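You operate a simulated robot arm through the tools that you are given. There is no shell and no other tool. Be economical: measure what you need, move in short steps, check, and stop when the job is done.

You run a simulated robot arm. Do the job below in one go: nothing can be reset, and whatever is moved stays where it is left.

JOB
Add milk and a scoop of sugar to the coffee and stir it.
Fine: 30 to 50 ml from the milk jug into the blue mug; pink spoon till no streak shows; jug, scoop and spoon back where they were. Set down upright: milk jug.

It is judged by the outcome, as a careful person would: the job done as asked, and still so three seconds after it is handed in. It fails if anything else is knocked over, pushed out of place, dropped, spilled or broken.

ROBOT AND FRAMES
A 6-joint arm with a two-finger parallel gripper, fixed in place. Base frame: the origin is at the foot of the arm, x ahead of it, y to its left, z up; the work surface is at about z = 0.908. Units: m, degrees, N and s.
With the tool pointing down near the work surface it reaches from about 0.24 to 0.62 m from the base axis. Its first joint turns from -66.0 to 66.0 degrees. Payload 2.7 kg.
Tool frame: the origin (TCP) lies between the finger pads and is the grasp point; the fingertips stand 0.023 m ahead of it; z points along the fingers, y is the line along which they close. The gripper opens to 0.094 m. The fingers are 0.038 m wide and 0.01 m thick; the gripper's body (0.054 by 0.096 m) begins 0.039 m behind the TCP.
Orientation is told as [roll, pitch, yaw] about the base's x, y, z axes, in that order, counted from this pose: with the fingers straight down and closing along the base's y, the tool's x points along the base's -x, its y along +y and its z along -z.

CONTROLS
- The arm moves only by the tool nudge_tool. Its arguments are lists of equal length, an entry for each row: "linear": the shift along the base's x, y, z in m, a list of three; "delta_rot": the turn, a rotation vector about the base's x, y, z in rad, a list of three; "fingers": the finger opening in m, from 0 to 0.094. In form: {"linear": [[tx, ty, tz], ...], "delta_rot": [[rx, ry, rz], ...], "fingers": [fingers, ...]}. A call has 1 to 10 rows; each row shifts and turns the commanded pose from where the row before left it. Each row takes 0.2 s and may step no farther than 0.05 m and 8.6 degrees from the row before; otherwise, or with a gripper value out of range, the whole call is refused. A pose out of reach is approached as far as the arm can. The call stops where the force on the tool passes 80 N (or 10 N more than at its start, if that is more) or the arm is blocked; 0.2 s more then pass. The fingers move at their own pace (about 0.045 m/s each) and stop on an object; they squeeze with about 31 N. The grip force told is the motor's: it shows also when the fingers shut on nothing. Time passes only in rows, and 0.2 s behind the last, so rows that do not move let the fingers close. It gives the time, the measured TCP pose, the force on the tool (base axes), the opening and the grip force at its end, in the units of the frame above (readings bear some noise), with the torque about the TCP (base axes, N m) and any sound that the robot's microphone picked up.
- Cameras (640 x 400 px; columns grow to the right, rows downward): "scene" is fixed at [0.0799, -0.4328, 1.4057]; the picture's right is [0.77, -0.64, 0.00], its down [-0.35, -0.42, -0.83] and it looks along [0.54, 0.64, -0.55] (base axes); focal length 252 px, centre (320, 200). "wrist" rides on the gripper at [0.086, 0.016, -0.075] in the tool frame; the picture's right is [-0.18, 0.98, 0.00], its down [-0.58, -0.11, -0.81] and it looks along [-0.79, -0.15, 0.59] (tool axes); focal length 243 px, centre (320, 200). There is no depth. A picture from a camera that has moved, and an enlarged one, comes with that camera's place and axes in the base frame and with its lens.
- get_image(camera): a new picture of that camera. The clock stands still meanwhile.
- zoom(camera, box): a new picture of the part [left, top, right, bottom] of that camera's present view, enlarged. The clock stands still meanwhile.
- job_done(): hands the job in; it is judged then, once.

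Work in short steps. Places have to be worked out from the pictures, the camera data and where the tool is seen: move nearer, look again, correct. Check each grasp and each placing, and mend what went wrong. You have 120 turns and 84 pictures in all, those below and enlarged ones among them. Open the gripper and draw the arm clear of the work before you hand the job in, unless the task says otherwise; then end with one line.

The tools are called after ">>>" as name(argument=value, ...) on one line, values as JSON. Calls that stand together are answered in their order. nudge_tool: Moves the arm, as the interface text tells. Its arguments: {"type":"object","properties":{"linear":{"type":"array","items":{"type":"array","items":{"type":"number"}}},"delta_rot":{"type":"array","items":{"type":"array","items":{"type":"number"}}},"fingers":{"type":"array","items":{"type":"number"}}},"required":["linear","delta_rot","fingers"]} The other tools are called the same way: get_image (camera) takes a picture; zoom (camera, box) takes an enlarged picture of a part of a camera's view; job_done () hands the job in.

At the start:

```text
t: 0.0
tcp_pos: [0.3662, -0.1006, 1.2836]
ee_rot: [0.0, -0.1, 0.1]
ft_force: [0.4, -0.4, -0.3]
wrist_torque: [0.0, 0.01, 0.0]
grip_width: 0.094
finger_force: 0.1
```

scene: 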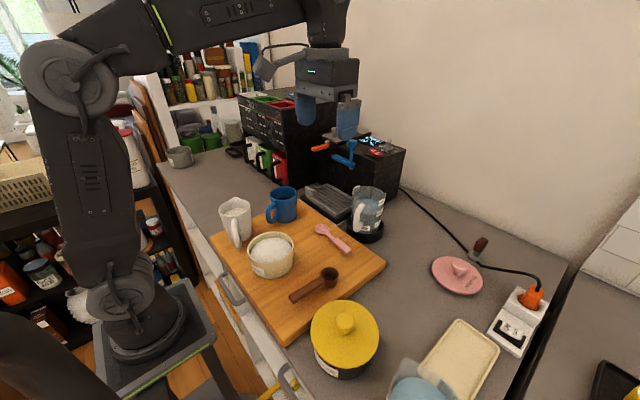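
wrist: 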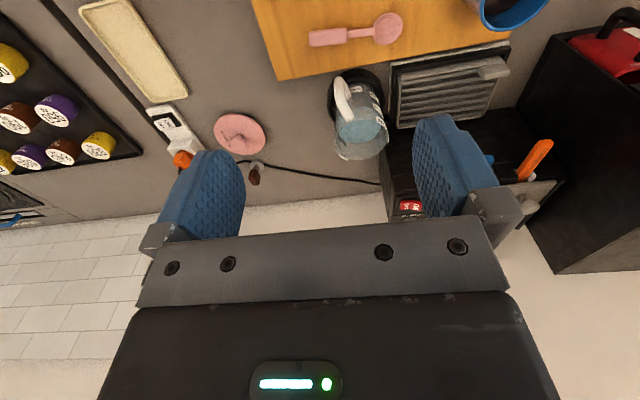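

I start by enlarging the work area to identify the mug, jug, sugar pot, scoop and spoon.

>>> zoom(camera="scene", box=[200, 170, 400, 295])

>>> zoom(camera="scene", box=[210, 180, 310, 243])

```text
3.20 times, centred on (300, 232) of scene
camera zoom: at [0.0799, -0.4328, 1.4057], right [0.77, -0.64, 0.0], down [-0.35, -0.42, -0.83], along [0.54, 0.64, -0.55], focal length 807 px, centre (384, 96)
```

zoom: 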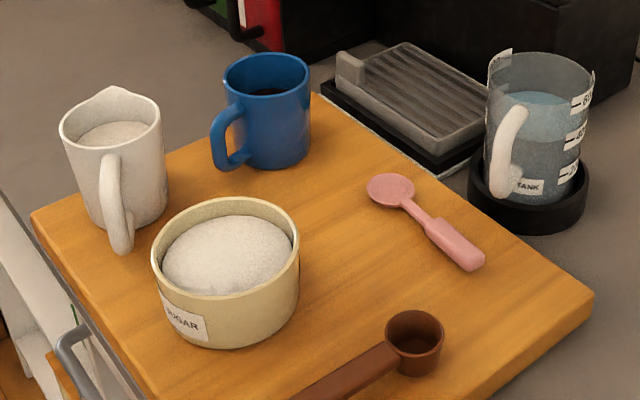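

```text
6.35 times, centred on (260, 212) of scene
camera zoom: at [0.0799, -0.4328, 1.4057], right [0.77, -0.64, 0.0], down [-0.35, -0.42, -0.83], along [0.54, 0.64, -0.55], focal length 1601 px, centre (701, 127)
```

zoom: 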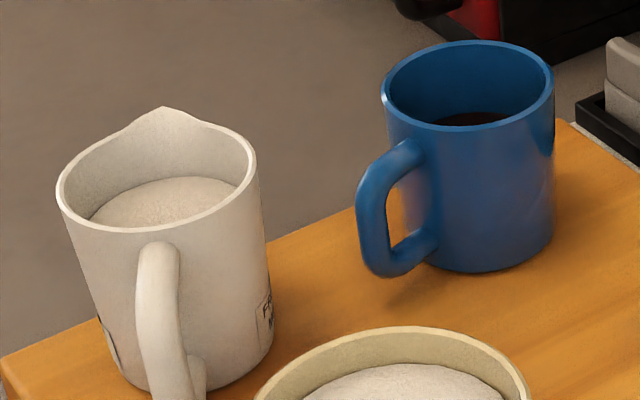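

From the scene view I estimate: mug about (0.407, 0.12), rim z≈1.01; jug about (0.257, 0.123), rim z≈1.02, with its spout pointing away from the camera (about +50° yaw). I move above the jug to measure with the wrist camera.

>>> nudge_tool(linear=[[-0.016, 0.036, 0], [-0.016, 0.036, 0], [-0.016, 0.036, 0], [-0.016, 0.036, 0], [-0.016, 0.036, 0], [-0.016, 0.036, 0], [0, 0, 0]], delta_rot=[[0, 0, 0], [0, 0, 0], [0, 0, 0], [0, 0, 0], [0, 0, 0], [0, 0, 0], [0, 0, 0]], fingers=[0.094, 0.094, 0.094, 0.094, 0.094, 0.094, 0.094])

>>> get_image(camera="wrist")

```text
t: 1.6
tcp_pos: [0.2698, 0.1162, 1.2833]
ee_rot: [0.0, -0.1, 0.0]
ft_force: [0.2, -0.2, -0.6]
wrist_torque: [-0.03, -0.05, 0.01]
grip_width: 0.094
finger_force: 0.1
```

```text
79 pictures are left
camera wrist: at [0.1835, 0.1315, 1.3557], right [0.18, 0.98, 0.0], down [0.58, -0.11, 0.81], along [0.79, -0.15, -0.59], focal length 243 px, centre (320, 200)
```

wrist: 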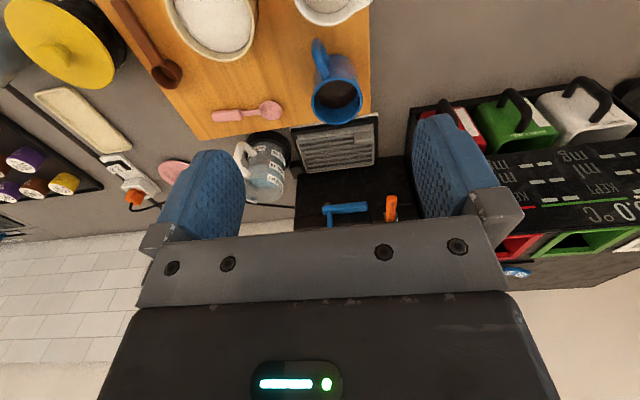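

The mug, spoon and scoop are all visible here; I enlarge this part to triangulate them.

>>> zoom(camera="wrist", box=[100, 0, 380, 150])

```text
2.29 times, centred on (240, 75) of wrist
camera zoom: at [0.1835, 0.1315, 1.3557], right [0.18, 0.98, 0.0], down [0.58, -0.11, 0.81], along [0.79, -0.15, -0.59], focal length 555 px, centre (503, 486)
```

zoom: 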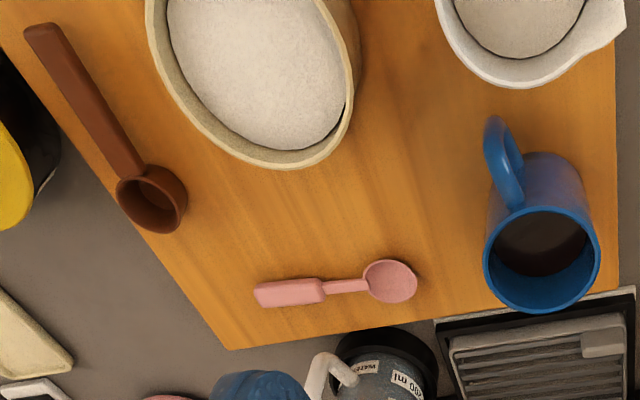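

Mug ≈ (0.398, 0.117); spoon lies along y near x≈0.44; scoop lies along x near y≈-0.153; sugar pot ≈ (0.258, -0.03). The jug's spout appears to point at about yaw +61°, so I turn the tool to that yaw above the jug for a closer look.

>>> nudge_tool(linear=[[-0.003, 0, -0.01], [-0.003, 0, -0.01], [-0.003, 0, -0.01], [-0.003, 0, -0.01], [-0.003, 0, -0.01], [-0.003, 0, -0.01], [-0.003, 0, -0.01], [0, 0, 0]], delta_rot=[[0, 0, 0.149], [0, 0, 0.149], [0, 0, 0.149], [0, 0, 0.149], [0, 0, 0.149], [0, 0, 0.149], [0, 0, 0.149], [0, 0, 0]], fingers=[0.094, 0.094, 0.094, 0.094, 0.094, 0.094, 0.094, 0.094])

>>> get_image(camera="wrist")

```text
t: 3.4
tcp_pos: [0.2507, 0.1157, 1.2131]
ee_rot: [0.0, -0.1, 60.1]
ft_force: [-0.1, -0.5, -0.3]
wrist_torque: [0.02, -0.04, 0.0]
grip_width: 0.0938
finger_force: 0.0
```

```text
77 pictures are left
camera wrist: at [0.1931, 0.0484, 1.2869], right [-0.76, 0.65, 0.0], down [0.38, 0.45, 0.81], along [0.53, 0.61, -0.59], focal length 243 px, centre (320, 200)
```

wrist: 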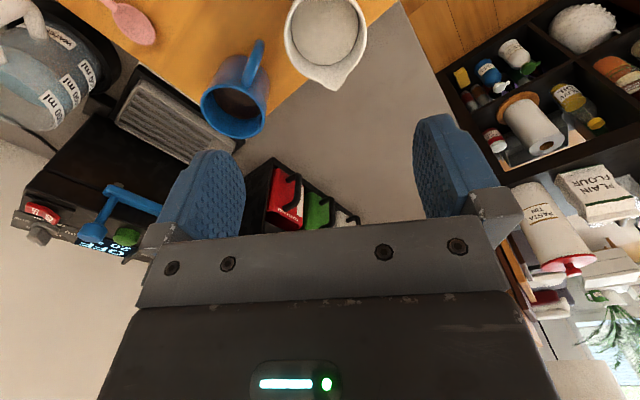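

>>> zoom(camera="wrist", box=[180, 0, 400, 140])

```text
2.86 times, centred on (290, 70) of wrist
camera zoom: at [0.1931, 0.0484, 1.2869], right [-0.76, 0.65, 0.0], down [0.38, 0.45, 0.81], along [0.53, 0.61, -0.59], focal length 693 px, centre (406, 571)
```

zoom: 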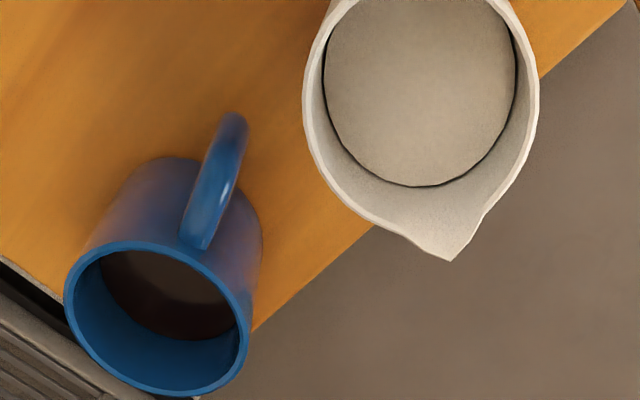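

Jug centre ≈ (0.253, 0.124), rim Ø≈0.080, spout yaw ≈ 61°. I lower to just above the rim, straddling it, and check alignment and the clearance to the mug handle.

>>> nudge_tool(linear=[[0.001, 0.004, -0.04], [0.001, 0.004, -0.04], [0, 0, -0.035], [0, 0, -0.033], [0, 0, 0]], delta_rot=[[0, 0, 0.018], [0, 0, 0], [0, 0, 0], [0, 0, 0], [0, 0, 0]], fingers=[0.094, 0.094, 0.094, 0.094, 0.094])

>>> get_image(camera="wrist")

>>> zoom(camera="scene", box=[190, 140, 330, 250])

```text
t: 4.6
tcp_pos: [0.2521, 0.1242, 1.066]
ee_rot: [0.0, -0.1, 61.0]
ft_force: [-0.2, 0.0, 0.2]
wrist_torque: [0.01, -0.02, 0.02]
grip_width: 0.0939
finger_force: 0.1
```

```text
75 pictures are left
camera wrist: at [0.197, 0.0552, 1.1388], right [-0.77, 0.64, 0.0], down [0.38, 0.45, 0.81], along [0.52, 0.62, -0.59], focal length 243 px, centre (320, 200)
```

wrist: 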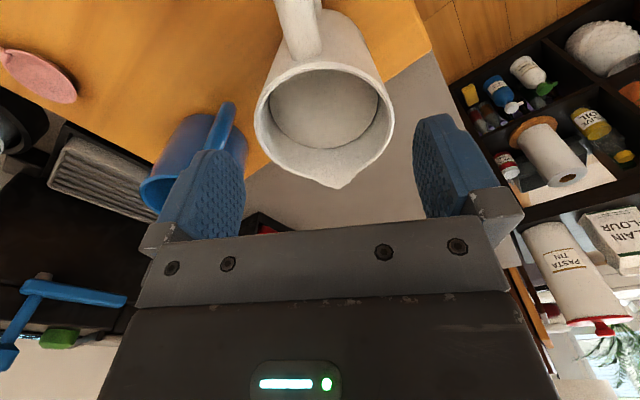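

```text
3.64 times, centred on (260, 195) of scene
camera zoom: at [0.0799, -0.4328, 1.4057], right [0.77, -0.64, 0.0], down [-0.35, -0.42, -0.83], along [0.54, 0.64, -0.55], focal length 917 px, centre (538, 218)
```

zoom: 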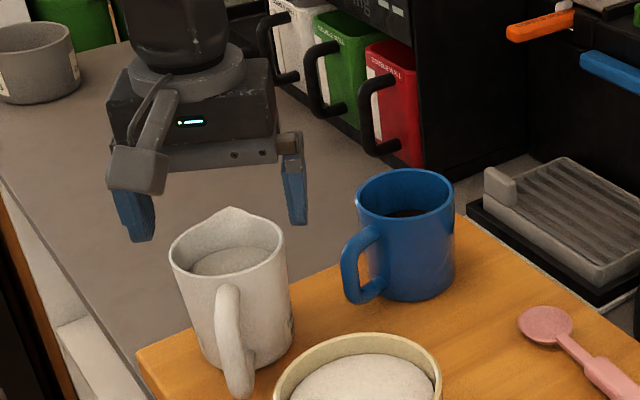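

Laterally aligned within ~2 mm; the jug centre lies ~6 mm further back than the tool. I correct, narrow slightly to 0.09, and lower so the tips just pass the rim, then look.

>>> nudge_tool(linear=[[-0.003, -0.005, 0], [0, 0, -0.018], [0, 0, -0.016], [0, 0, 0]], delta_rot=[[0, 0, 0], [0, 0, 0], [0, 0, 0], [0, 0, 0]], fingers=[0.091, 0.091, 0.091, 0.091])

>>> get_image(camera="wrist")

>>> zoom(camera="scene", box=[190, 140, 330, 250])

```text
t: 5.6
tcp_pos: [0.2502, 0.1198, 1.0316]
ee_rot: [0.0, -0.2, 60.9]
ft_force: [0.1, -0.6, 0.1]
wrist_torque: [0.03, -0.02, 0.02]
grip_width: 0.0909
finger_force: 0.1
```

```text
73 pictures are left
camera wrist: at [0.1935, 0.0509, 1.1048], right [-0.77, 0.64, 0.0], down [0.38, 0.45, 0.81], along [0.52, 0.62, -0.59], focal length 243 px, centre (320, 200)
```

wrist: 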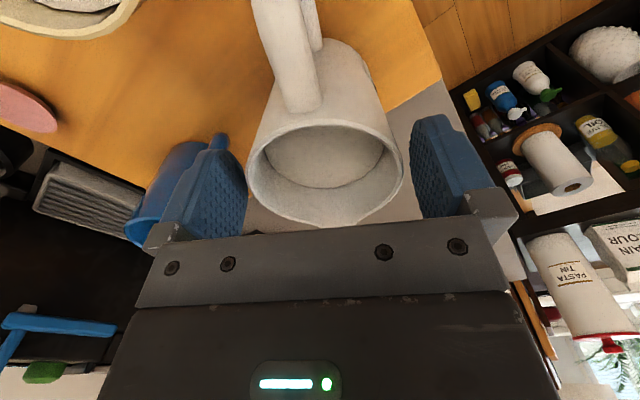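

```text
3.64 times, centred on (260, 195) of scene
camera zoom: at [0.0799, -0.4328, 1.4057], right [0.77, -0.64, 0.0], down [-0.35, -0.42, -0.83], along [0.54, 0.64, -0.55], focal length 917 px, centre (538, 218)
```

zoom: 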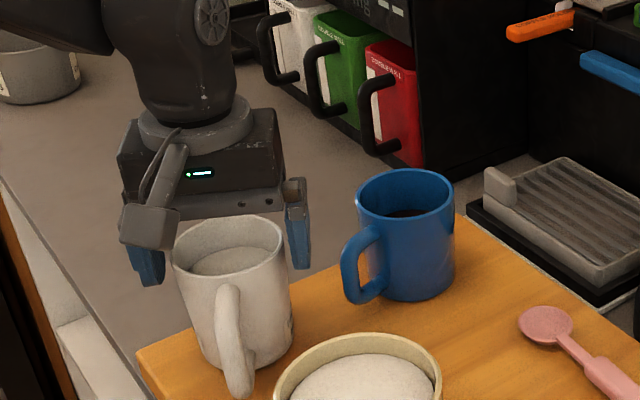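

The jug sits centred within ~2.5 mm, rim z≈1.018. I shift 2.5 mm along the closing axis away from the mug, lower to z≈1.0 and close.

>>> nudge_tool(linear=[[-0.002, 0.0012, 0], [0, 0, -0.016], [0, 0, -0.016], [0, 0, 0]], delta_rot=[[0, 0, 0], [0, 0, 0], [0, 0, 0], [0, 0, 0]], fingers=[0.091, 0.091, 0.091, 0.091])

>>> get_image(camera="wrist")

```text
t: 6.6
tcp_pos: [0.2468, 0.1187, 0.9987]
ee_rot: [0.0, -0.2, 60.8]
ft_force: [0.1, 0.2, -0.2]
wrist_torque: [-0.01, -0.02, 0.04]
grip_width: 0.0912
finger_force: 0.1
```

```text
71 pictures are left
camera wrist: at [0.1917, 0.0516, 1.073], right [-0.77, 0.64, 0.0], down [0.38, 0.45, 0.81], along [0.52, 0.62, -0.59], focal length 243 px, centre (320, 200)
```

wrist: 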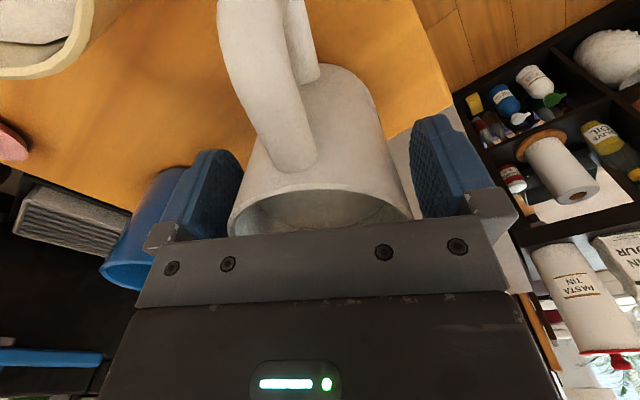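

No contact so far and the jug is between the pads. I close the fingers.

>>> nudge_tool(linear=[[0, 0, 0], [0, 0, 0], [0, 0, 0], [0, 0, 0]], delta_rot=[[0, 0, 0], [0, 0, 0], [0, 0, 0], [0, 0, 0]], fingers=[0.07, 0.05, 0.05, 0.05])

>>> zoom(camera="scene", box=[190, 140, 330, 250])

```text
t: 7.6
tcp_pos: [0.2469, 0.1208, 1.0]
ee_rot: [0.0, -0.1, 60.9]
ft_force: [0.2, 0.0, 0.1]
wrist_torque: [0.0, -0.09, 0.0]
grip_width: 0.0757
finger_force: 31.0
```

```text
3.64 times, centred on (260, 195) of scene
camera zoom: at [0.0799, -0.4328, 1.4057], right [0.77, -0.64, 0.0], down [-0.35, -0.42, -0.83], along [0.54, 0.64, -0.55], focal length 917 px, centre (538, 218)
```

zoom: 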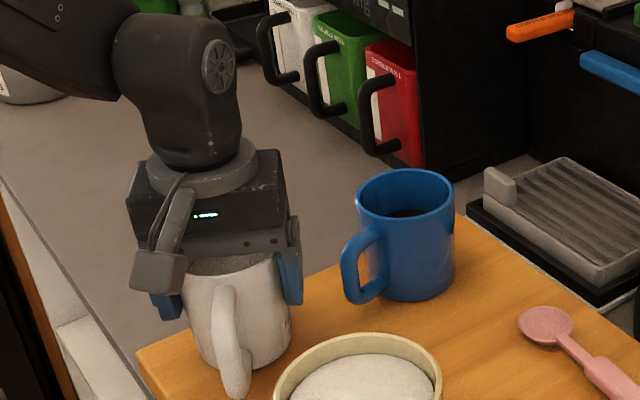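

The jug is held (width 0.0757, 31 N). I lift it straight up and take the weight reading.

>>> nudge_tool(linear=[[0, 0, 0.01], [0, 0, 0.02], [0, 0, 0.03], [0, 0, 0.03], [0, 0, 0.03], [0, 0, 0.02], [0, 0, 0], [0, 0, 0]], delta_rot=[[0, 0, 0], [0, 0, 0], [0, 0, 0], [0, 0, 0], [0, 0, 0], [0, 0, 0], [0, 0, 0], [0, 0, 0]], fingers=[0.05, 0.05, 0.05, 0.05, 0.05, 0.05, 0.05, 0.05])

>>> zoom(camera="scene", box=[190, 100, 350, 250])

>>> nudge_tool(linear=[[0, 0, 0]], delta_rot=[[0, 0, 0]], fingers=[0.05])

>>> nudge_tool(linear=[[0, 0, 0]], delta_rot=[[0, 0, 0]], fingers=[0.05])

>>> nudge_tool(linear=[[0, 0, 0]], delta_rot=[[0, 0, 0]], fingers=[0.05])

>>> nudge_tool(linear=[[0, 0, 0]], delta_rot=[[0, 0, 0]], fingers=[0.05])

```text
t: 9.4
tcp_pos: [0.2456, 0.1193, 1.1405]
ee_rot: [0.0, -0.2, 60.8]
ft_force: [0.7, 0.1, 0.4]
wrist_torque: [-0.02, 0.01, -0.03]
grip_width: 0.0498
finger_force: 0.2
```

```text
2.67 times, centred on (270, 175) of scene
camera zoom: at [0.0799, -0.4328, 1.4057], right [0.77, -0.64, 0.0], down [-0.35, -0.42, -0.83], along [0.54, 0.64, -0.55], focal length 672 px, centre (453, 267)
```

zoom: 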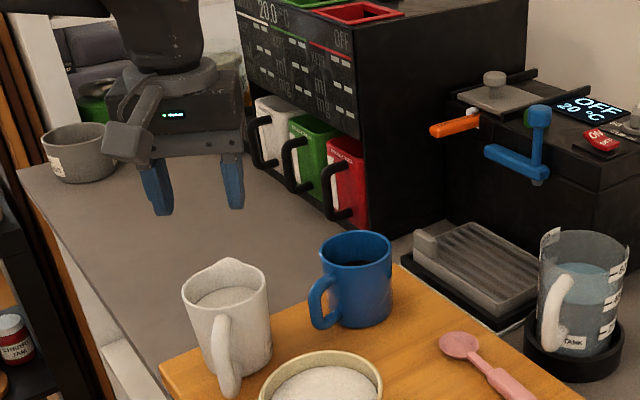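

```text
t: 9.8
tcp_pos: [0.2472, 0.1204, 1.1398]
ee_rot: [-0.1, -0.2, 60.9]
ft_force: [0.7, 0.2, -0.1]
wrist_torque: [0.0, -0.03, 0.02]
grip_width: 0.0503
finger_force: 0.1
```

```text
t: 10.2
tcp_pos: [0.2467, 0.1199, 1.1394]
ee_rot: [0.0, -0.1, 61.0]
ft_force: [0.0, 0.0, -0.5]
wrist_torque: [0.0, -0.01, 0.01]
grip_width: 0.05
finger_force: 0.0
```

```text
t: 10.6
tcp_pos: [0.2468, 0.1186, 1.1409]
ee_rot: [-0.1, -0.1, 60.8]
ft_force: [-0.2, 1.1, -0.2]
wrist_torque: [0.02, -0.01, 0.0]
grip_width: 0.0502
finger_force: 0.0
```

```text
t: 11.0
tcp_pos: [0.2469, 0.1197, 1.1393]
ee_rot: [0.0, -0.1, 60.8]
ft_force: [-1.5, 1.2, 0.2]
wrist_torque: [-0.02, -0.04, 0.02]
grip_width: 0.0502
finger_force: 0.0
```

The grip slipped: the fingers are empty and the jug stayed on the board. I check where and how it stands before retrying.

>>> zoom(camera="scene", box=[210, 180, 310, 243])

>>> get_image(camera="wrist")

```text
6.35 times, centred on (260, 212) of scene
camera zoom: at [0.0799, -0.4328, 1.4057], right [0.77, -0.64, 0.0], down [-0.35, -0.42, -0.83], along [0.54, 0.64, -0.55], focal length 1601 px, centre (701, 127)
```

zoom: 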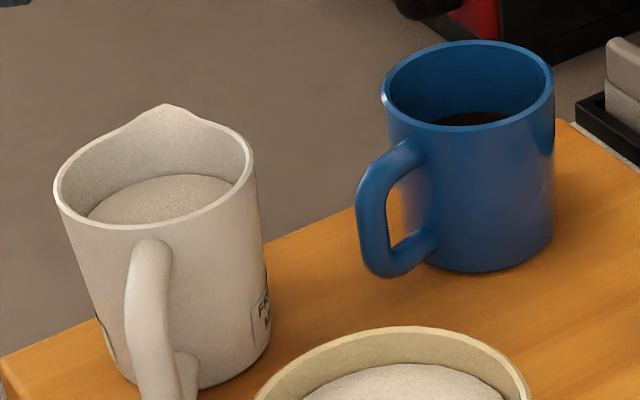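

```text
67 pictures are left
camera wrist: at [0.191, 0.0511, 1.2134], right [-0.77, 0.64, 0.0], down [0.38, 0.45, 0.81], along [0.52, 0.62, -0.59], focal length 243 px, centre (320, 200)
```

wrist: 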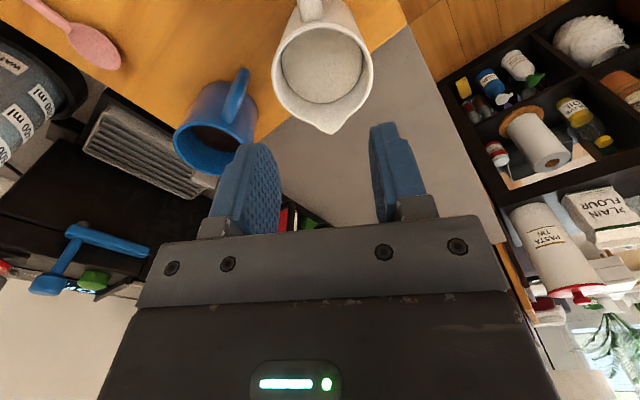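

The jug still stands upright in place (moved ≤2 mm, no spill). The tool was ~5 mm behind centre and gripped high; I re-open, shift forward, and descend deeper this time.

>>> nudge_tool(linear=[[0.003, 0.004, 0], [0, 0, -0.03], [0, 0, -0.04], [0, 0, -0.035], [0, 0, -0.025], [0, 0, -0.02], [0, 0, 0]], delta_rot=[[0, 0, 0], [0, 0, 0], [0, 0, 0], [0, 0, 0], [0, 0, 0], [0, 0, 0], [0, 0, 0]], fingers=[0.091, 0.091, 0.091, 0.091, 0.091, 0.091, 0.091])

>>> get_image(camera="wrist")

>>> zoom(camera="scene", box=[200, 150, 310, 250])

```text
t: 12.6
tcp_pos: [0.2487, 0.1243, 0.9881]
ee_rot: [0.0, -0.1, 60.9]
ft_force: [0.2, 0.4, 0.1]
wrist_torque: [0.01, 0.01, 0.0]
grip_width: 0.0911
finger_force: 0.1
```

```text
66 pictures are left
camera wrist: at [0.1936, 0.056, 1.0628], right [-0.77, 0.64, 0.0], down [0.38, 0.45, 0.81], along [0.52, 0.62, -0.59], focal length 243 px, centre (320, 200)
```

wrist: 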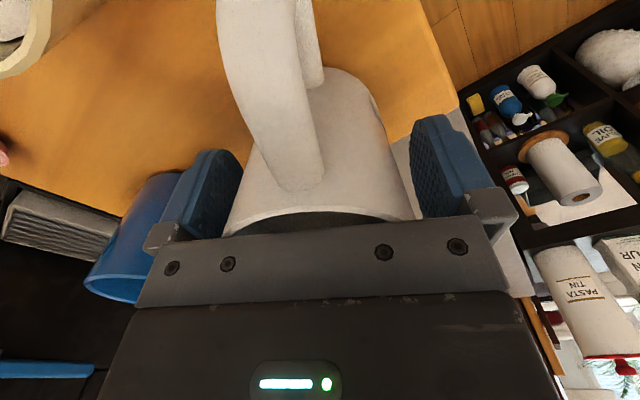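

```text
4.00 times, centred on (255, 200) of scene
camera zoom: at [0.0799, -0.4328, 1.4057], right [0.77, -0.64, 0.0], down [-0.35, -0.42, -0.83], along [0.54, 0.64, -0.55], focal length 1009 px, centre (580, 200)
```

zoom: 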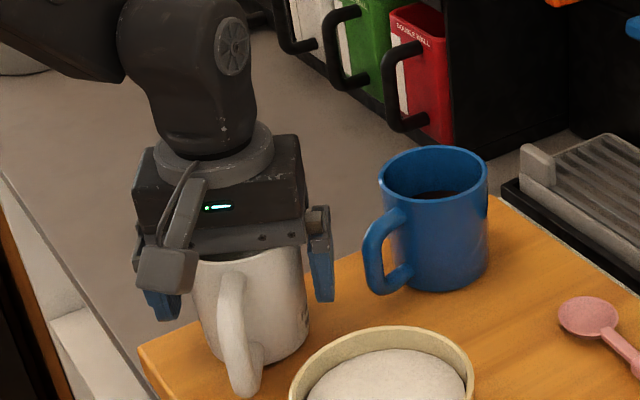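

Well straddled. I close, wait, and then test with a very slow 1 cm lift.

>>> nudge_tool(linear=[[0, 0, 0], [0, 0, 0], [0, 0, 0], [0, 0, 0], [0, 0, 0]], delta_rot=[[0, 0, 0], [0, 0, 0], [0, 0, 0], [0, 0, 0], [0, 0, 0]], fingers=[0.07, 0.05, 0.03, 0.0, 0.0])

>>> nudge_tool(linear=[[0, 0, 0.002], [0, 0, 0.002], [0, 0, 0.002], [0, 0, 0.002], [0, 0, 0.002], [0, 0, 0]], delta_rot=[[0, 0, 0], [0, 0, 0], [0, 0, 0], [0, 0, 0], [0, 0, 0], [0, 0, 0]], fingers=[0.0, 0.0, 0.0, 0.0, 0.0, 0.0])

>>> zoom(camera="scene", box=[200, 150, 310, 250])

```text
t: 13.8
tcp_pos: [0.249, 0.1252, 0.9889]
ee_rot: [0.1, 0.0, 60.9]
ft_force: [-0.1, -1.0, -0.5]
wrist_torque: [0.06, -0.03, -0.01]
grip_width: 0.0743
finger_force: 30.7
```

```text
t: 15.2
tcp_pos: [0.2492, 0.1255, 0.9984]
ee_rot: [0.0, -0.1, 60.9]
ft_force: [0.3, -0.4, -4.0]
wrist_torque: [0.07, -0.02, 0.0]
grip_width: 0.0744
finger_force: 31.6
```

```text
4.00 times, centred on (255, 200) of scene
camera zoom: at [0.0799, -0.4328, 1.4057], right [0.77, -0.64, 0.0], down [-0.35, -0.42, -0.83], along [0.54, 0.64, -0.55], focal length 1009 px, centre (580, 200)
```

zoom: 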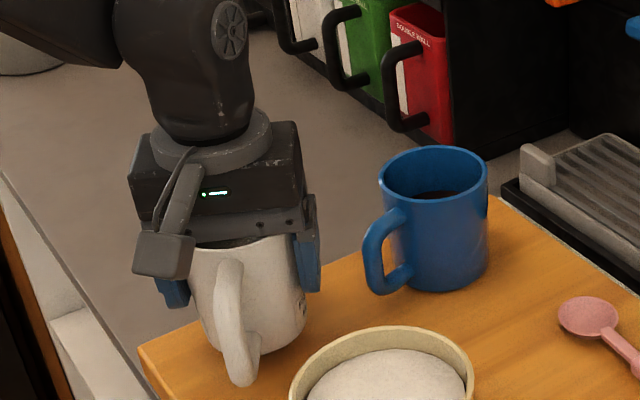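

It holds now (≈4 N weight, jug raised with the tool). I lift further gently.

>>> nudge_tool(linear=[[0, 0, 0.005], [0, 0, 0.01], [0, 0, 0.015], [0, 0, 0.02], [0, 0, 0.02], [0, 0, 0.015], [0, 0, 0.01], [0, 0, 0.005], [0, 0, 0]], delta_rot=[[0, 0, 0], [0, 0, 0], [0, 0, 0], [0, 0, 0], [0, 0, 0], [0, 0, 0], [0, 0, 0], [0, 0, 0], [0, 0, 0]], fingers=[0, 0, 0, 0, 0, 0, 0, 0, 0])

>>> zoom(camera="scene", box=[190, 100, 350, 250])

```text
t: 17.2
tcp_pos: [0.2505, 0.1243, 1.0983]
ee_rot: [0.1, 0.0, 60.9]
ft_force: [0.1, 0.1, -4.2]
wrist_torque: [-0.03, -0.02, 0.02]
grip_width: 0.0744
finger_force: 31.2
```

```text
2.67 times, centred on (270, 175) of scene
camera zoom: at [0.0799, -0.4328, 1.4057], right [0.77, -0.64, 0.0], down [-0.35, -0.42, -0.83], along [0.54, 0.64, -0.55], focal length 672 px, centre (453, 267)
```

zoom: 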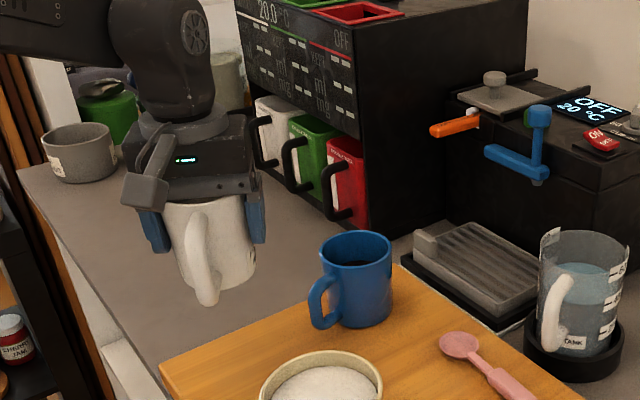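

The jug is secure. I carry it slowly to the −y side of the mug and turn it to yaw 90° so that the spout faces the mug along +y.

>>> nudge_tool(linear=[[0.01, -0.007, 0.005], [0.02, -0.013, 0.005], [0.022, -0.015, 0.005], [0.022, -0.015, 0.005], [0.022, -0.015, 0.002], [0.022, -0.013, 0], [0.017, -0.01, 0], [0.0085, -0.006, 0], [0, 0, 0]], delta_rot=[[0, 0, 0.04], [0, 0, 0.07], [0, 0, 0.08], [0, 0, 0.08], [0, 0, 0.08], [0, 0, 0.07], [0, 0, 0.05], [0, 0, 0.037], [0, 0, 0]], fingers=[0, 0, 0, 0, 0, 0, 0, 0, 0])

>>> get_image(camera="scene")

>>> get_image(camera="wrist")

```text
t: 19.2
tcp_pos: [0.3946, 0.0307, 1.1204]
ee_rot: [0.1, -0.1, 90.1]
ft_force: [-0.2, 0.0, -3.2]
wrist_torque: [0.01, 0.01, -0.02]
grip_width: 0.0743
finger_force: 30.8
```

```text
62 pictures are left
```

scene: 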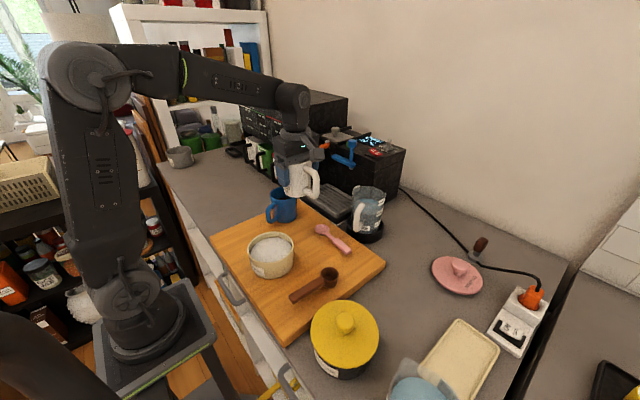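

```text
61 pictures are left
camera wrist: at [0.3781, -0.0571, 1.1946], right [-0.98, 0.18, 0.0], down [0.11, 0.58, 0.81], along [0.15, 0.79, -0.59], focal length 243 px, centre (320, 200)
```

wrist: 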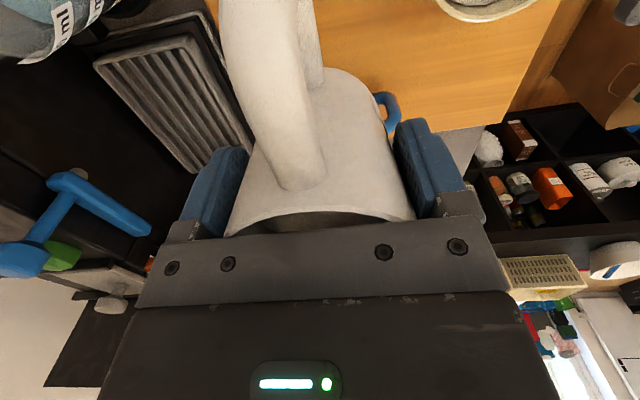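

The jug is steady, spout towards the mug. I tilt 20° forward here (rotation about −x) then approach so the spout sits just above the mug.

>>> nudge_tool(linear=[[0, 0, 0], [0, 0, 0], [0, 0, 0], [0, 0, 0], [0, 0, 0], [0, 0.005, -0.02], [0.001, 0.005, -0.025], [0.001, 0.005, -0.02], [0, 0, -0.01], [0, 0, 0]], delta_rot=[[-0.05, 0, 0], [-0.075, 0, 0], [-0.08, 0, 0], [-0.08, 0, 0], [-0.064, 0, 0], [0, 0, 0], [0, 0, 0], [0, 0, 0], [0, 0, 0], [0, 0, 0]], fingers=[0, 0, 0, 0, 0, 0, 0, 0, 0, 0])

>>> zoom(camera="scene", box=[220, 130, 360, 240])

>>> get_image(camera="wrist")

```text
t: 21.4
tcp_pos: [0.397, 0.0455, 1.0463]
ee_rot: [0.0, 19.9, 89.8]
ft_force: [-0.6, -3.7, 0.0]
wrist_torque: [0.07, -0.02, -0.01]
grip_width: 0.0745
finger_force: 31.0
```

```text
3.64 times, centred on (290, 185) of scene
camera zoom: at [0.0799, -0.4329, 1.4057], right [0.77, -0.64, 0.0], down [-0.35, -0.42, -0.83], along [0.54, 0.64, -0.55], focal length 917 px, centre (429, 254)
```

zoom: 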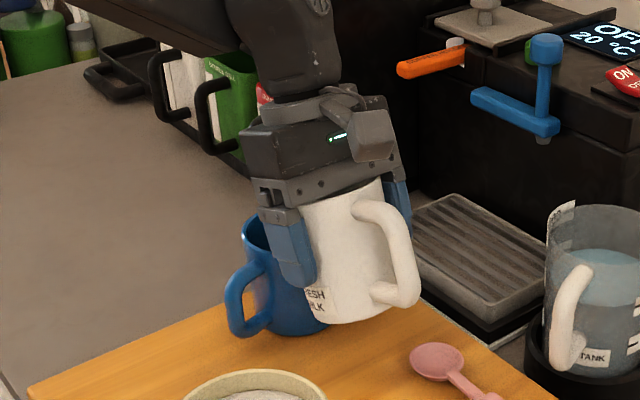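

```text
59 pictures are left
camera wrist: at [0.3802, -0.0113, 1.1449], right [-0.98, 0.17, -0.06], down [0.11, 0.82, 0.56], along [0.15, 0.54, -0.83], focal length 243 px, centre (320, 200)
```

wrist: 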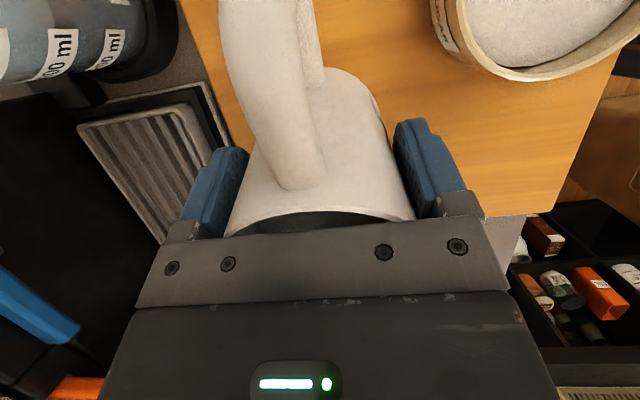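

The force reading changed direction (−y, with weight relieved), which suggests the jug's front wall touches the mug rim. I back up and away at once and check the mug.

>>> nudge_tool(linear=[[0, -0.006, 0.006], [0, -0.006, 0.012], [0, -0.008, 0.012], [0, 0, 0]], delta_rot=[[0, 0, 0], [0, 0, 0], [0, 0, 0], [0, 0, 0]], fingers=[0, 0, 0, 0])

>>> zoom(camera="scene", box=[220, 130, 360, 240])

```text
t: 22.4
tcp_pos: [0.3952, 0.0251, 1.0753]
ee_rot: [0.0, 19.9, 89.8]
ft_force: [0.0, 0.4, -3.6]
wrist_torque: [0.08, 0.0, 0.01]
grip_width: 0.0742
finger_force: 30.7
```

```text
3.64 times, centred on (290, 185) of scene
camera zoom: at [0.08, -0.4328, 1.4057], right [0.77, -0.64, 0.0], down [-0.35, -0.42, -0.83], along [0.54, 0.64, -0.55], focal length 917 px, centre (429, 254)
```

zoom: 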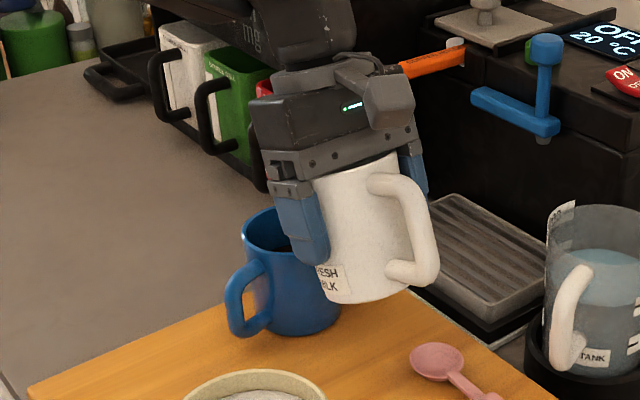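

The mug got pushed ~6 mm toward +y (still upright, nothing spilled), so it is now ≈(0.398, 0.122). I approach higher this time, then tilt a few degrees at a time.

>>> nudge_tool(linear=[[0.001, 0.007, 0.002], [0.001, 0.007, 0], [0, 0.004, 0], [0, 0, 0], [0, 0, -0.003], [0, 0, -0.003], [0, 0, 0]], delta_rot=[[0, 0, 0], [0, 0, 0], [0, 0, 0], [-0.03, 0, 0], [-0.03, 0, 0], [-0.03, 0, 0], [0, 0, 0]], fingers=[0, 0, 0, 0, 0, 0, 0])

>>> zoom(camera="scene", box=[230, 150, 330, 230])

>>> zoom(camera="wrist", box=[200, 100, 440, 250])

```text
t: 24.0
tcp_pos: [0.3976, 0.0435, 1.0723]
ee_rot: [0.0, 25.0, 89.9]
ft_force: [0.1, -1.0, -3.1]
wrist_torque: [0.01, 0.02, -0.02]
grip_width: 0.0745
finger_force: 31.1
```

```text
5.00 times, centred on (280, 190) of scene
camera zoom: at [0.08, -0.4328, 1.4057], right [0.77, -0.64, 0.0], down [-0.35, -0.42, -0.83], along [0.54, 0.64, -0.55], focal length 1261 px, centre (520, 250)
```

zoom: 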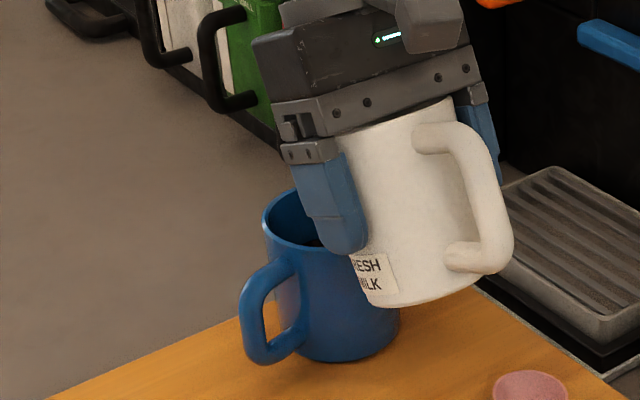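

```text
2.67 times, centred on (320, 175) of wrist
camera zoom: at [0.3817, -0.004, 1.1753], right [-0.98, 0.17, -0.08], down [0.11, 0.87, 0.48], along [0.15, 0.47, -0.87], focal length 647 px, centre (320, 267)
```

zoom: 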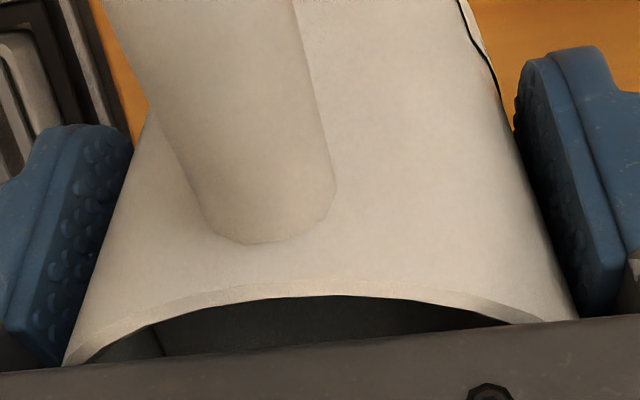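

No flow yet at 25°. I tilt to ~29° while lowering slightly, and watch readings and sound.

>>> nudge_tool(linear=[[0, 0, -0.003], [0, 0, -0.003], [0, 0, 0], [0, 0, 0]], delta_rot=[[-0.035, 0, 0], [-0.035, 0, 0], [0, 0, 0], [0, 0, 0]], fingers=[0, 0, 0, 0])

>>> zoom(camera="scene", box=[230, 150, 330, 230])

```text
t: 25.0
tcp_pos: [0.3977, 0.0433, 1.0671]
ee_rot: [0.1, 29.1, 89.9]
ft_force: [0.2, -1.1, -3.9]
wrist_torque: [0.04, 0.03, 0.03]
grip_width: 0.0742
finger_force: 30.3
```

```text
5.00 times, centred on (280, 190) of scene
camera zoom: at [0.08, -0.4328, 1.4057], right [0.77, -0.64, 0.0], down [-0.35, -0.42, -0.83], along [0.54, 0.64, -0.55], focal length 1261 px, centre (520, 250)
```

zoom: 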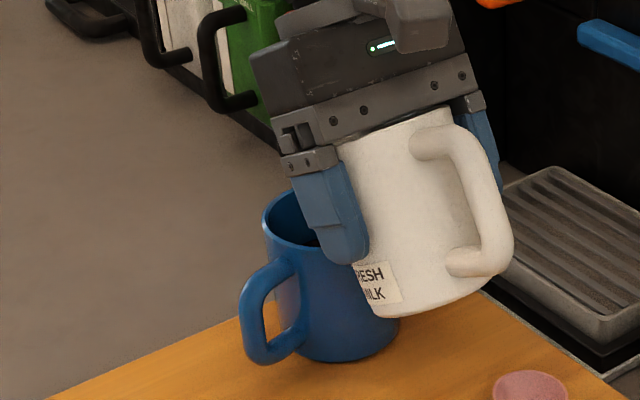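

Still no flow or sound. I continue in 2° steps.

>>> nudge_tool(linear=[[0, 0, 0], [0, 0, 0], [0, 0, 0]], delta_rot=[[-0.035, 0, 0], [0, 0, 0], [0, 0, 0]], fingers=[0, 0, 0])

>>> nudge_tool(linear=[[0, 0, 0], [0, 0, 0], [0, 0, 0]], delta_rot=[[-0.035, 0, 0], [0, 0, 0], [0, 0, 0]], fingers=[0, 0, 0])

>>> zoom(camera="scene", box=[230, 150, 330, 230])

```text
t: 25.8
tcp_pos: [0.3973, 0.0437, 1.0671]
ee_rot: [0.0, 31.0, 89.9]
ft_force: [-0.1, 0.0, -4.3]
wrist_torque: [0.08, -0.01, 0.01]
grip_width: 0.0742
finger_force: 31.3
```

```text
t: 26.6
tcp_pos: [0.3979, 0.0425, 1.0655]
ee_rot: [0.0, 33.1, 89.9]
ft_force: [0.1, 1.1, -3.4]
wrist_torque: [0.05, 0.0, -0.01]
grip_width: 0.0742
finger_force: 30.9
```

```text
5.00 times, centred on (280, 190) of scene
camera zoom: at [0.08, -0.4328, 1.4057], right [0.77, -0.64, 0.0], down [-0.35, -0.42, -0.83], along [0.54, 0.64, -0.55], focal length 1261 px, centre (520, 250)
```

zoom: 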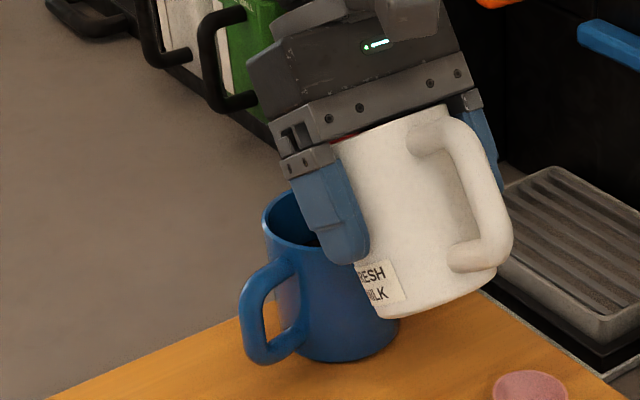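

The view into the mug is blocked, so I swing the jug around the mug to yaw 130° (tilted back 4° and 1 cm higher during the swing), so the scene camera can see the stream.

>>> nudge_tool(linear=[[0, 0, 0.006], [0, -0.003, 0.006], [0.007, 0, 0], [0.0075, 0.0015, 0], [0.0075, 0.003, 0], [0.0075, 0.004, 0], [0.007, 0.004, 0], [0.007, 0.0045, 0], [0.007, 0.0045, 0], [0, 0, 0]], delta_rot=[[0.035, 0, 0], [0.035, 0, 0], [0, 0, 0.1], [0, 0, 0.1], [0, 0, 0.1], [0, 0, 0.1], [0, 0, 0.1], [0, 0, 0.1], [0, 0, 0.098], [0, 0, 0]], fingers=[0, 0, 0, 0, 0, 0, 0, 0, 0, 0])

>>> zoom(camera="scene", box=[230, 150, 330, 230])

```text
t: 28.8
tcp_pos: [0.4478, 0.0627, 1.0778]
ee_rot: [-0.1, 29.0, 130.1]
ft_force: [0.5, 0.6, -4.5]
wrist_torque: [0.02, 0.04, 0.0]
grip_width: 0.0744
finger_force: 30.8
```

```text
5.00 times, centred on (280, 190) of scene
camera zoom: at [0.08, -0.4328, 1.4057], right [0.77, -0.64, 0.0], down [-0.35, -0.42, -0.83], along [0.54, 0.64, -0.55], focal length 1261 px, centre (520, 250)
```

zoom: 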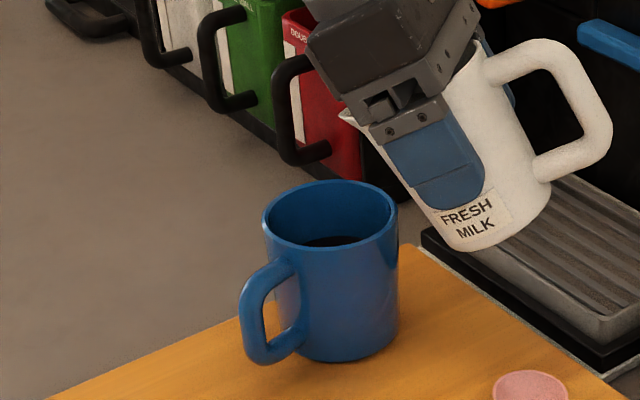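

Clear view now: spout is above the mug, no milk poured so far. I tilt on in small steps about the new axis.

>>> nudge_tool(linear=[[0, 0, -0.005], [0, 0, -0.005], [0, 0, 0], [0, 0, 0]], delta_rot=[[-0.0268, -0.0225, 0], [-0.0268, -0.0225, 0], [-0.0268, -0.0225, 0], [0, 0, 0]], fingers=[0, 0, 0, 0])

>>> zoom(camera="scene", box=[240, 160, 320, 225])

```text
t: 29.8
tcp_pos: [0.448, 0.0623, 1.0674]
ee_rot: [0.0, 35.1, 129.8]
ft_force: [0.0, -0.3, -2.6]
wrist_torque: [0.04, 0.07, -0.02]
grip_width: 0.0742
finger_force: 31.2
```

```text
6.15 times, centred on (280, 192) of scene
camera zoom: at [0.08, -0.4328, 1.4057], right [0.77, -0.64, 0.0], down [-0.35, -0.42, -0.83], along [0.54, 0.64, -0.55], focal length 1552 px, centre (566, 246)
```

zoom: 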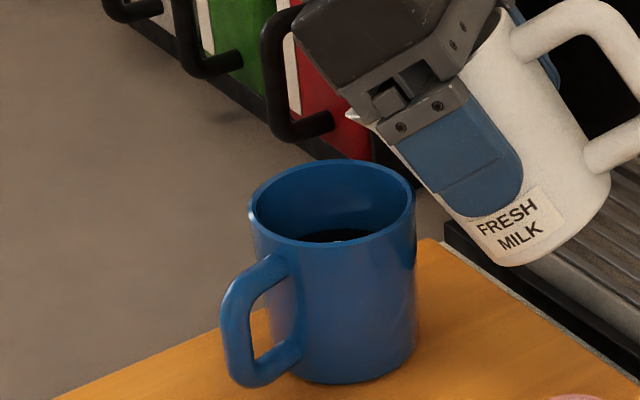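

A light streak has appeared in the coffee – flow may just be starting at ~35°. I add 1.5° and dwell.

>>> nudge_tool(linear=[[0, 0, 0], [0, 0, 0], [0, 0, 0]], delta_rot=[[-0.02, -0.017, 0], [0, 0, 0], [0, 0, 0]], fingers=[0, 0, 0])

>>> zoom(camera="scene", box=[260, 175, 300, 205])

```text
t: 30.6
tcp_pos: [0.4478, 0.0608, 1.0693]
ee_rot: [0.0, 36.6, 129.8]
ft_force: [-0.3, -0.5, -3.9]
wrist_torque: [0.02, 0.04, 0.01]
grip_width: 0.0743
finger_force: 31.0
```

```text
13.33 times, centred on (280, 190) of scene
camera zoom: at [0.08, -0.4328, 1.4057], right [0.77, -0.64, 0.0], down [-0.35, -0.42, -0.83], along [0.54, 0.64, -0.55], focal length 3362 px, centre (853, 333)
```

zoom: 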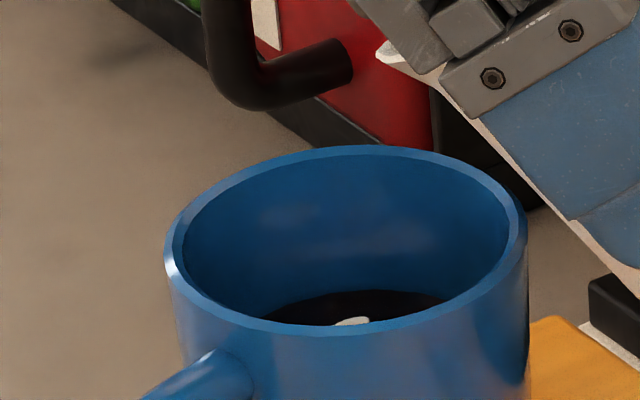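

Milk has started (white patch). The coffee's back edge is at row ≈290; I compute 40 ml ≈ 9.3 mm rise ≈ 34 px in this view, so the target is row ≈256. I tilt on by 1.5°.

>>> nudge_tool(linear=[[0, 0, 0], [0, 0, 0], [0, 0, 0]], delta_rot=[[-0.02, -0.017, 0], [0, 0, 0], [0, 0, 0]], fingers=[0, 0, 0])

>>> zoom(camera="scene", box=[260, 175, 300, 205])

```text
t: 31.4
tcp_pos: [0.4477, 0.0617, 1.0685]
ee_rot: [0.0, 38.1, 129.9]
ft_force: [-0.5, -0.2, -3.7]
wrist_torque: [0.02, 0.01, 0.0]
grip_width: 0.0742
finger_force: 30.9
```

```text
13.33 times, centred on (280, 190) of scene
camera zoom: at [0.08, -0.4328, 1.4057], right [0.77, -0.64, 0.0], down [-0.35, -0.42, -0.83], along [0.54, 0.64, -0.55], focal length 3362 px, centre (853, 333)
```

zoom: 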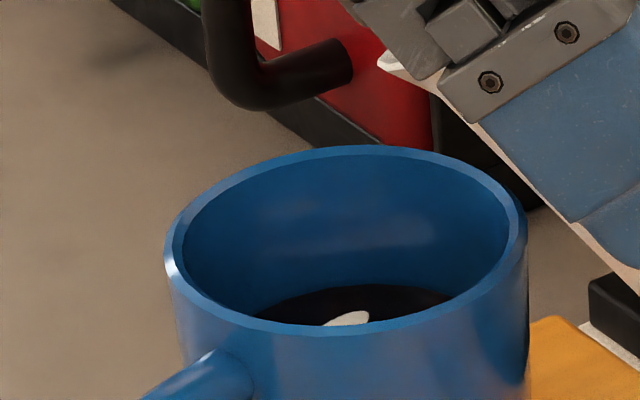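

Back edge is now ≈285, i.e. slowly rising, landing well inside the mug. Another 2°.

>>> nudge_tool(linear=[[0, 0, 0], [0, 0, 0], [0, 0, 0], [0, 0, 0]], delta_rot=[[-0.0268, -0.0225, 0], [0, 0, 0], [0, 0, 0], [0, 0, 0]], fingers=[0, 0, 0, 0])

>>> zoom(camera="scene", box=[260, 175, 300, 205])

```text
t: 32.4
tcp_pos: [0.4478, 0.061, 1.0682]
ee_rot: [0.0, 40.1, 129.9]
ft_force: [1.0, 0.1, -4.2]
wrist_torque: [0.03, 0.02, 0.01]
grip_width: 0.0743
finger_force: 30.5
```

```text
13.33 times, centred on (280, 190) of scene
camera zoom: at [0.08, -0.4328, 1.4057], right [0.77, -0.64, 0.0], down [-0.35, -0.42, -0.83], along [0.54, 0.64, -0.55], focal length 3362 px, centre (853, 333)
```

zoom: 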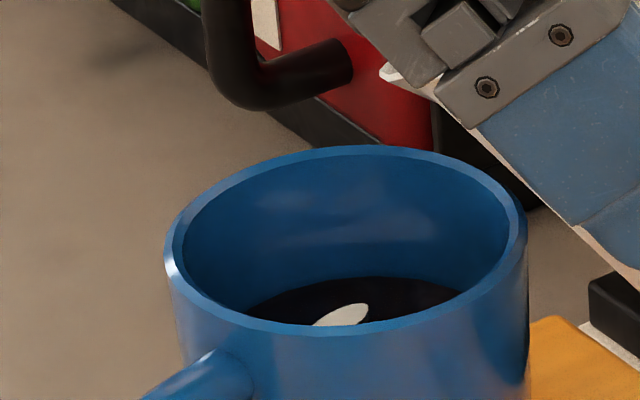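

Back edge ≈277 versus an original ≈296 (from the earlier zooms), i.e. ≈22 ml; target ≈262. I add 1.5°.

>>> nudge_tool(linear=[[0, 0, 0], [0, 0, 0], [0, 0, 0], [0, 0, 0]], delta_rot=[[-0.02, -0.017, 0], [0, 0, 0], [0, 0, 0], [0, 0, 0]], fingers=[0, 0, 0, 0])

>>> zoom(camera="scene", box=[260, 175, 300, 205])

```text
t: 33.4
tcp_pos: [0.4471, 0.0612, 1.0672]
ee_rot: [0.0, 41.5, 130.0]
ft_force: [0.7, 0.5, -3.6]
wrist_torque: [0.04, 0.02, 0.01]
grip_width: 0.0742
finger_force: 30.4
```

```text
13.33 times, centred on (280, 190) of scene
camera zoom: at [0.08, -0.4328, 1.4057], right [0.77, -0.64, 0.0], down [-0.35, -0.42, -0.83], along [0.54, 0.64, -0.55], focal length 3362 px, centre (853, 333)
```

zoom: 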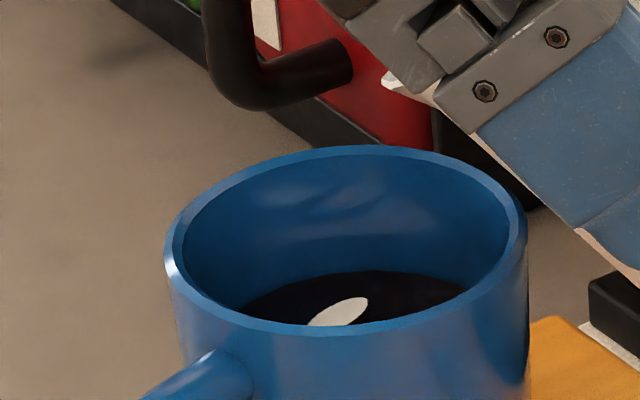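

Back edge ≈271 (≈29 ml by mug level; ≈35 ml by jug geometry). One last 1.3° step for ~38 ml.

>>> nudge_tool(linear=[[0, 0, 0], [0, 0, 0], [0, 0, 0], [0, 0, 0]], delta_rot=[[-0.0174, -0.0146, 0], [0, 0, 0], [0, 0, 0], [0, 0, 0]], fingers=[0, 0, 0, 0])

>>> zoom(camera="scene", box=[260, 175, 300, 205])

```text
t: 34.4
tcp_pos: [0.4487, 0.061, 1.0686]
ee_rot: [0.0, 42.9, 129.9]
ft_force: [-0.2, -0.8, -2.7]
wrist_torque: [0.03, 0.06, -0.01]
grip_width: 0.0742
finger_force: 31.1
```

```text
13.33 times, centred on (280, 190) of scene
camera zoom: at [0.08, -0.4328, 1.4057], right [0.77, -0.64, 0.0], down [-0.35, -0.42, -0.83], along [0.54, 0.64, -0.55], focal length 3362 px, centre (853, 333)
```

zoom: 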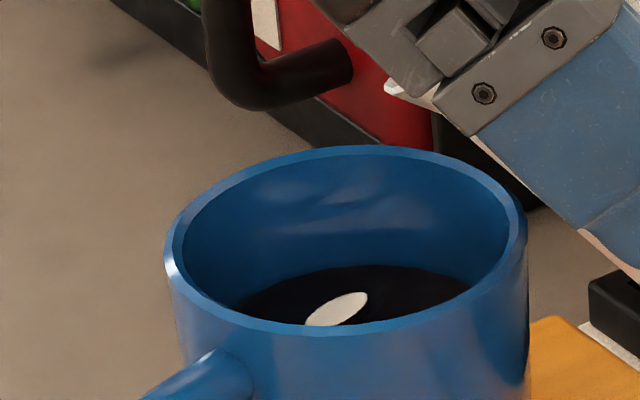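

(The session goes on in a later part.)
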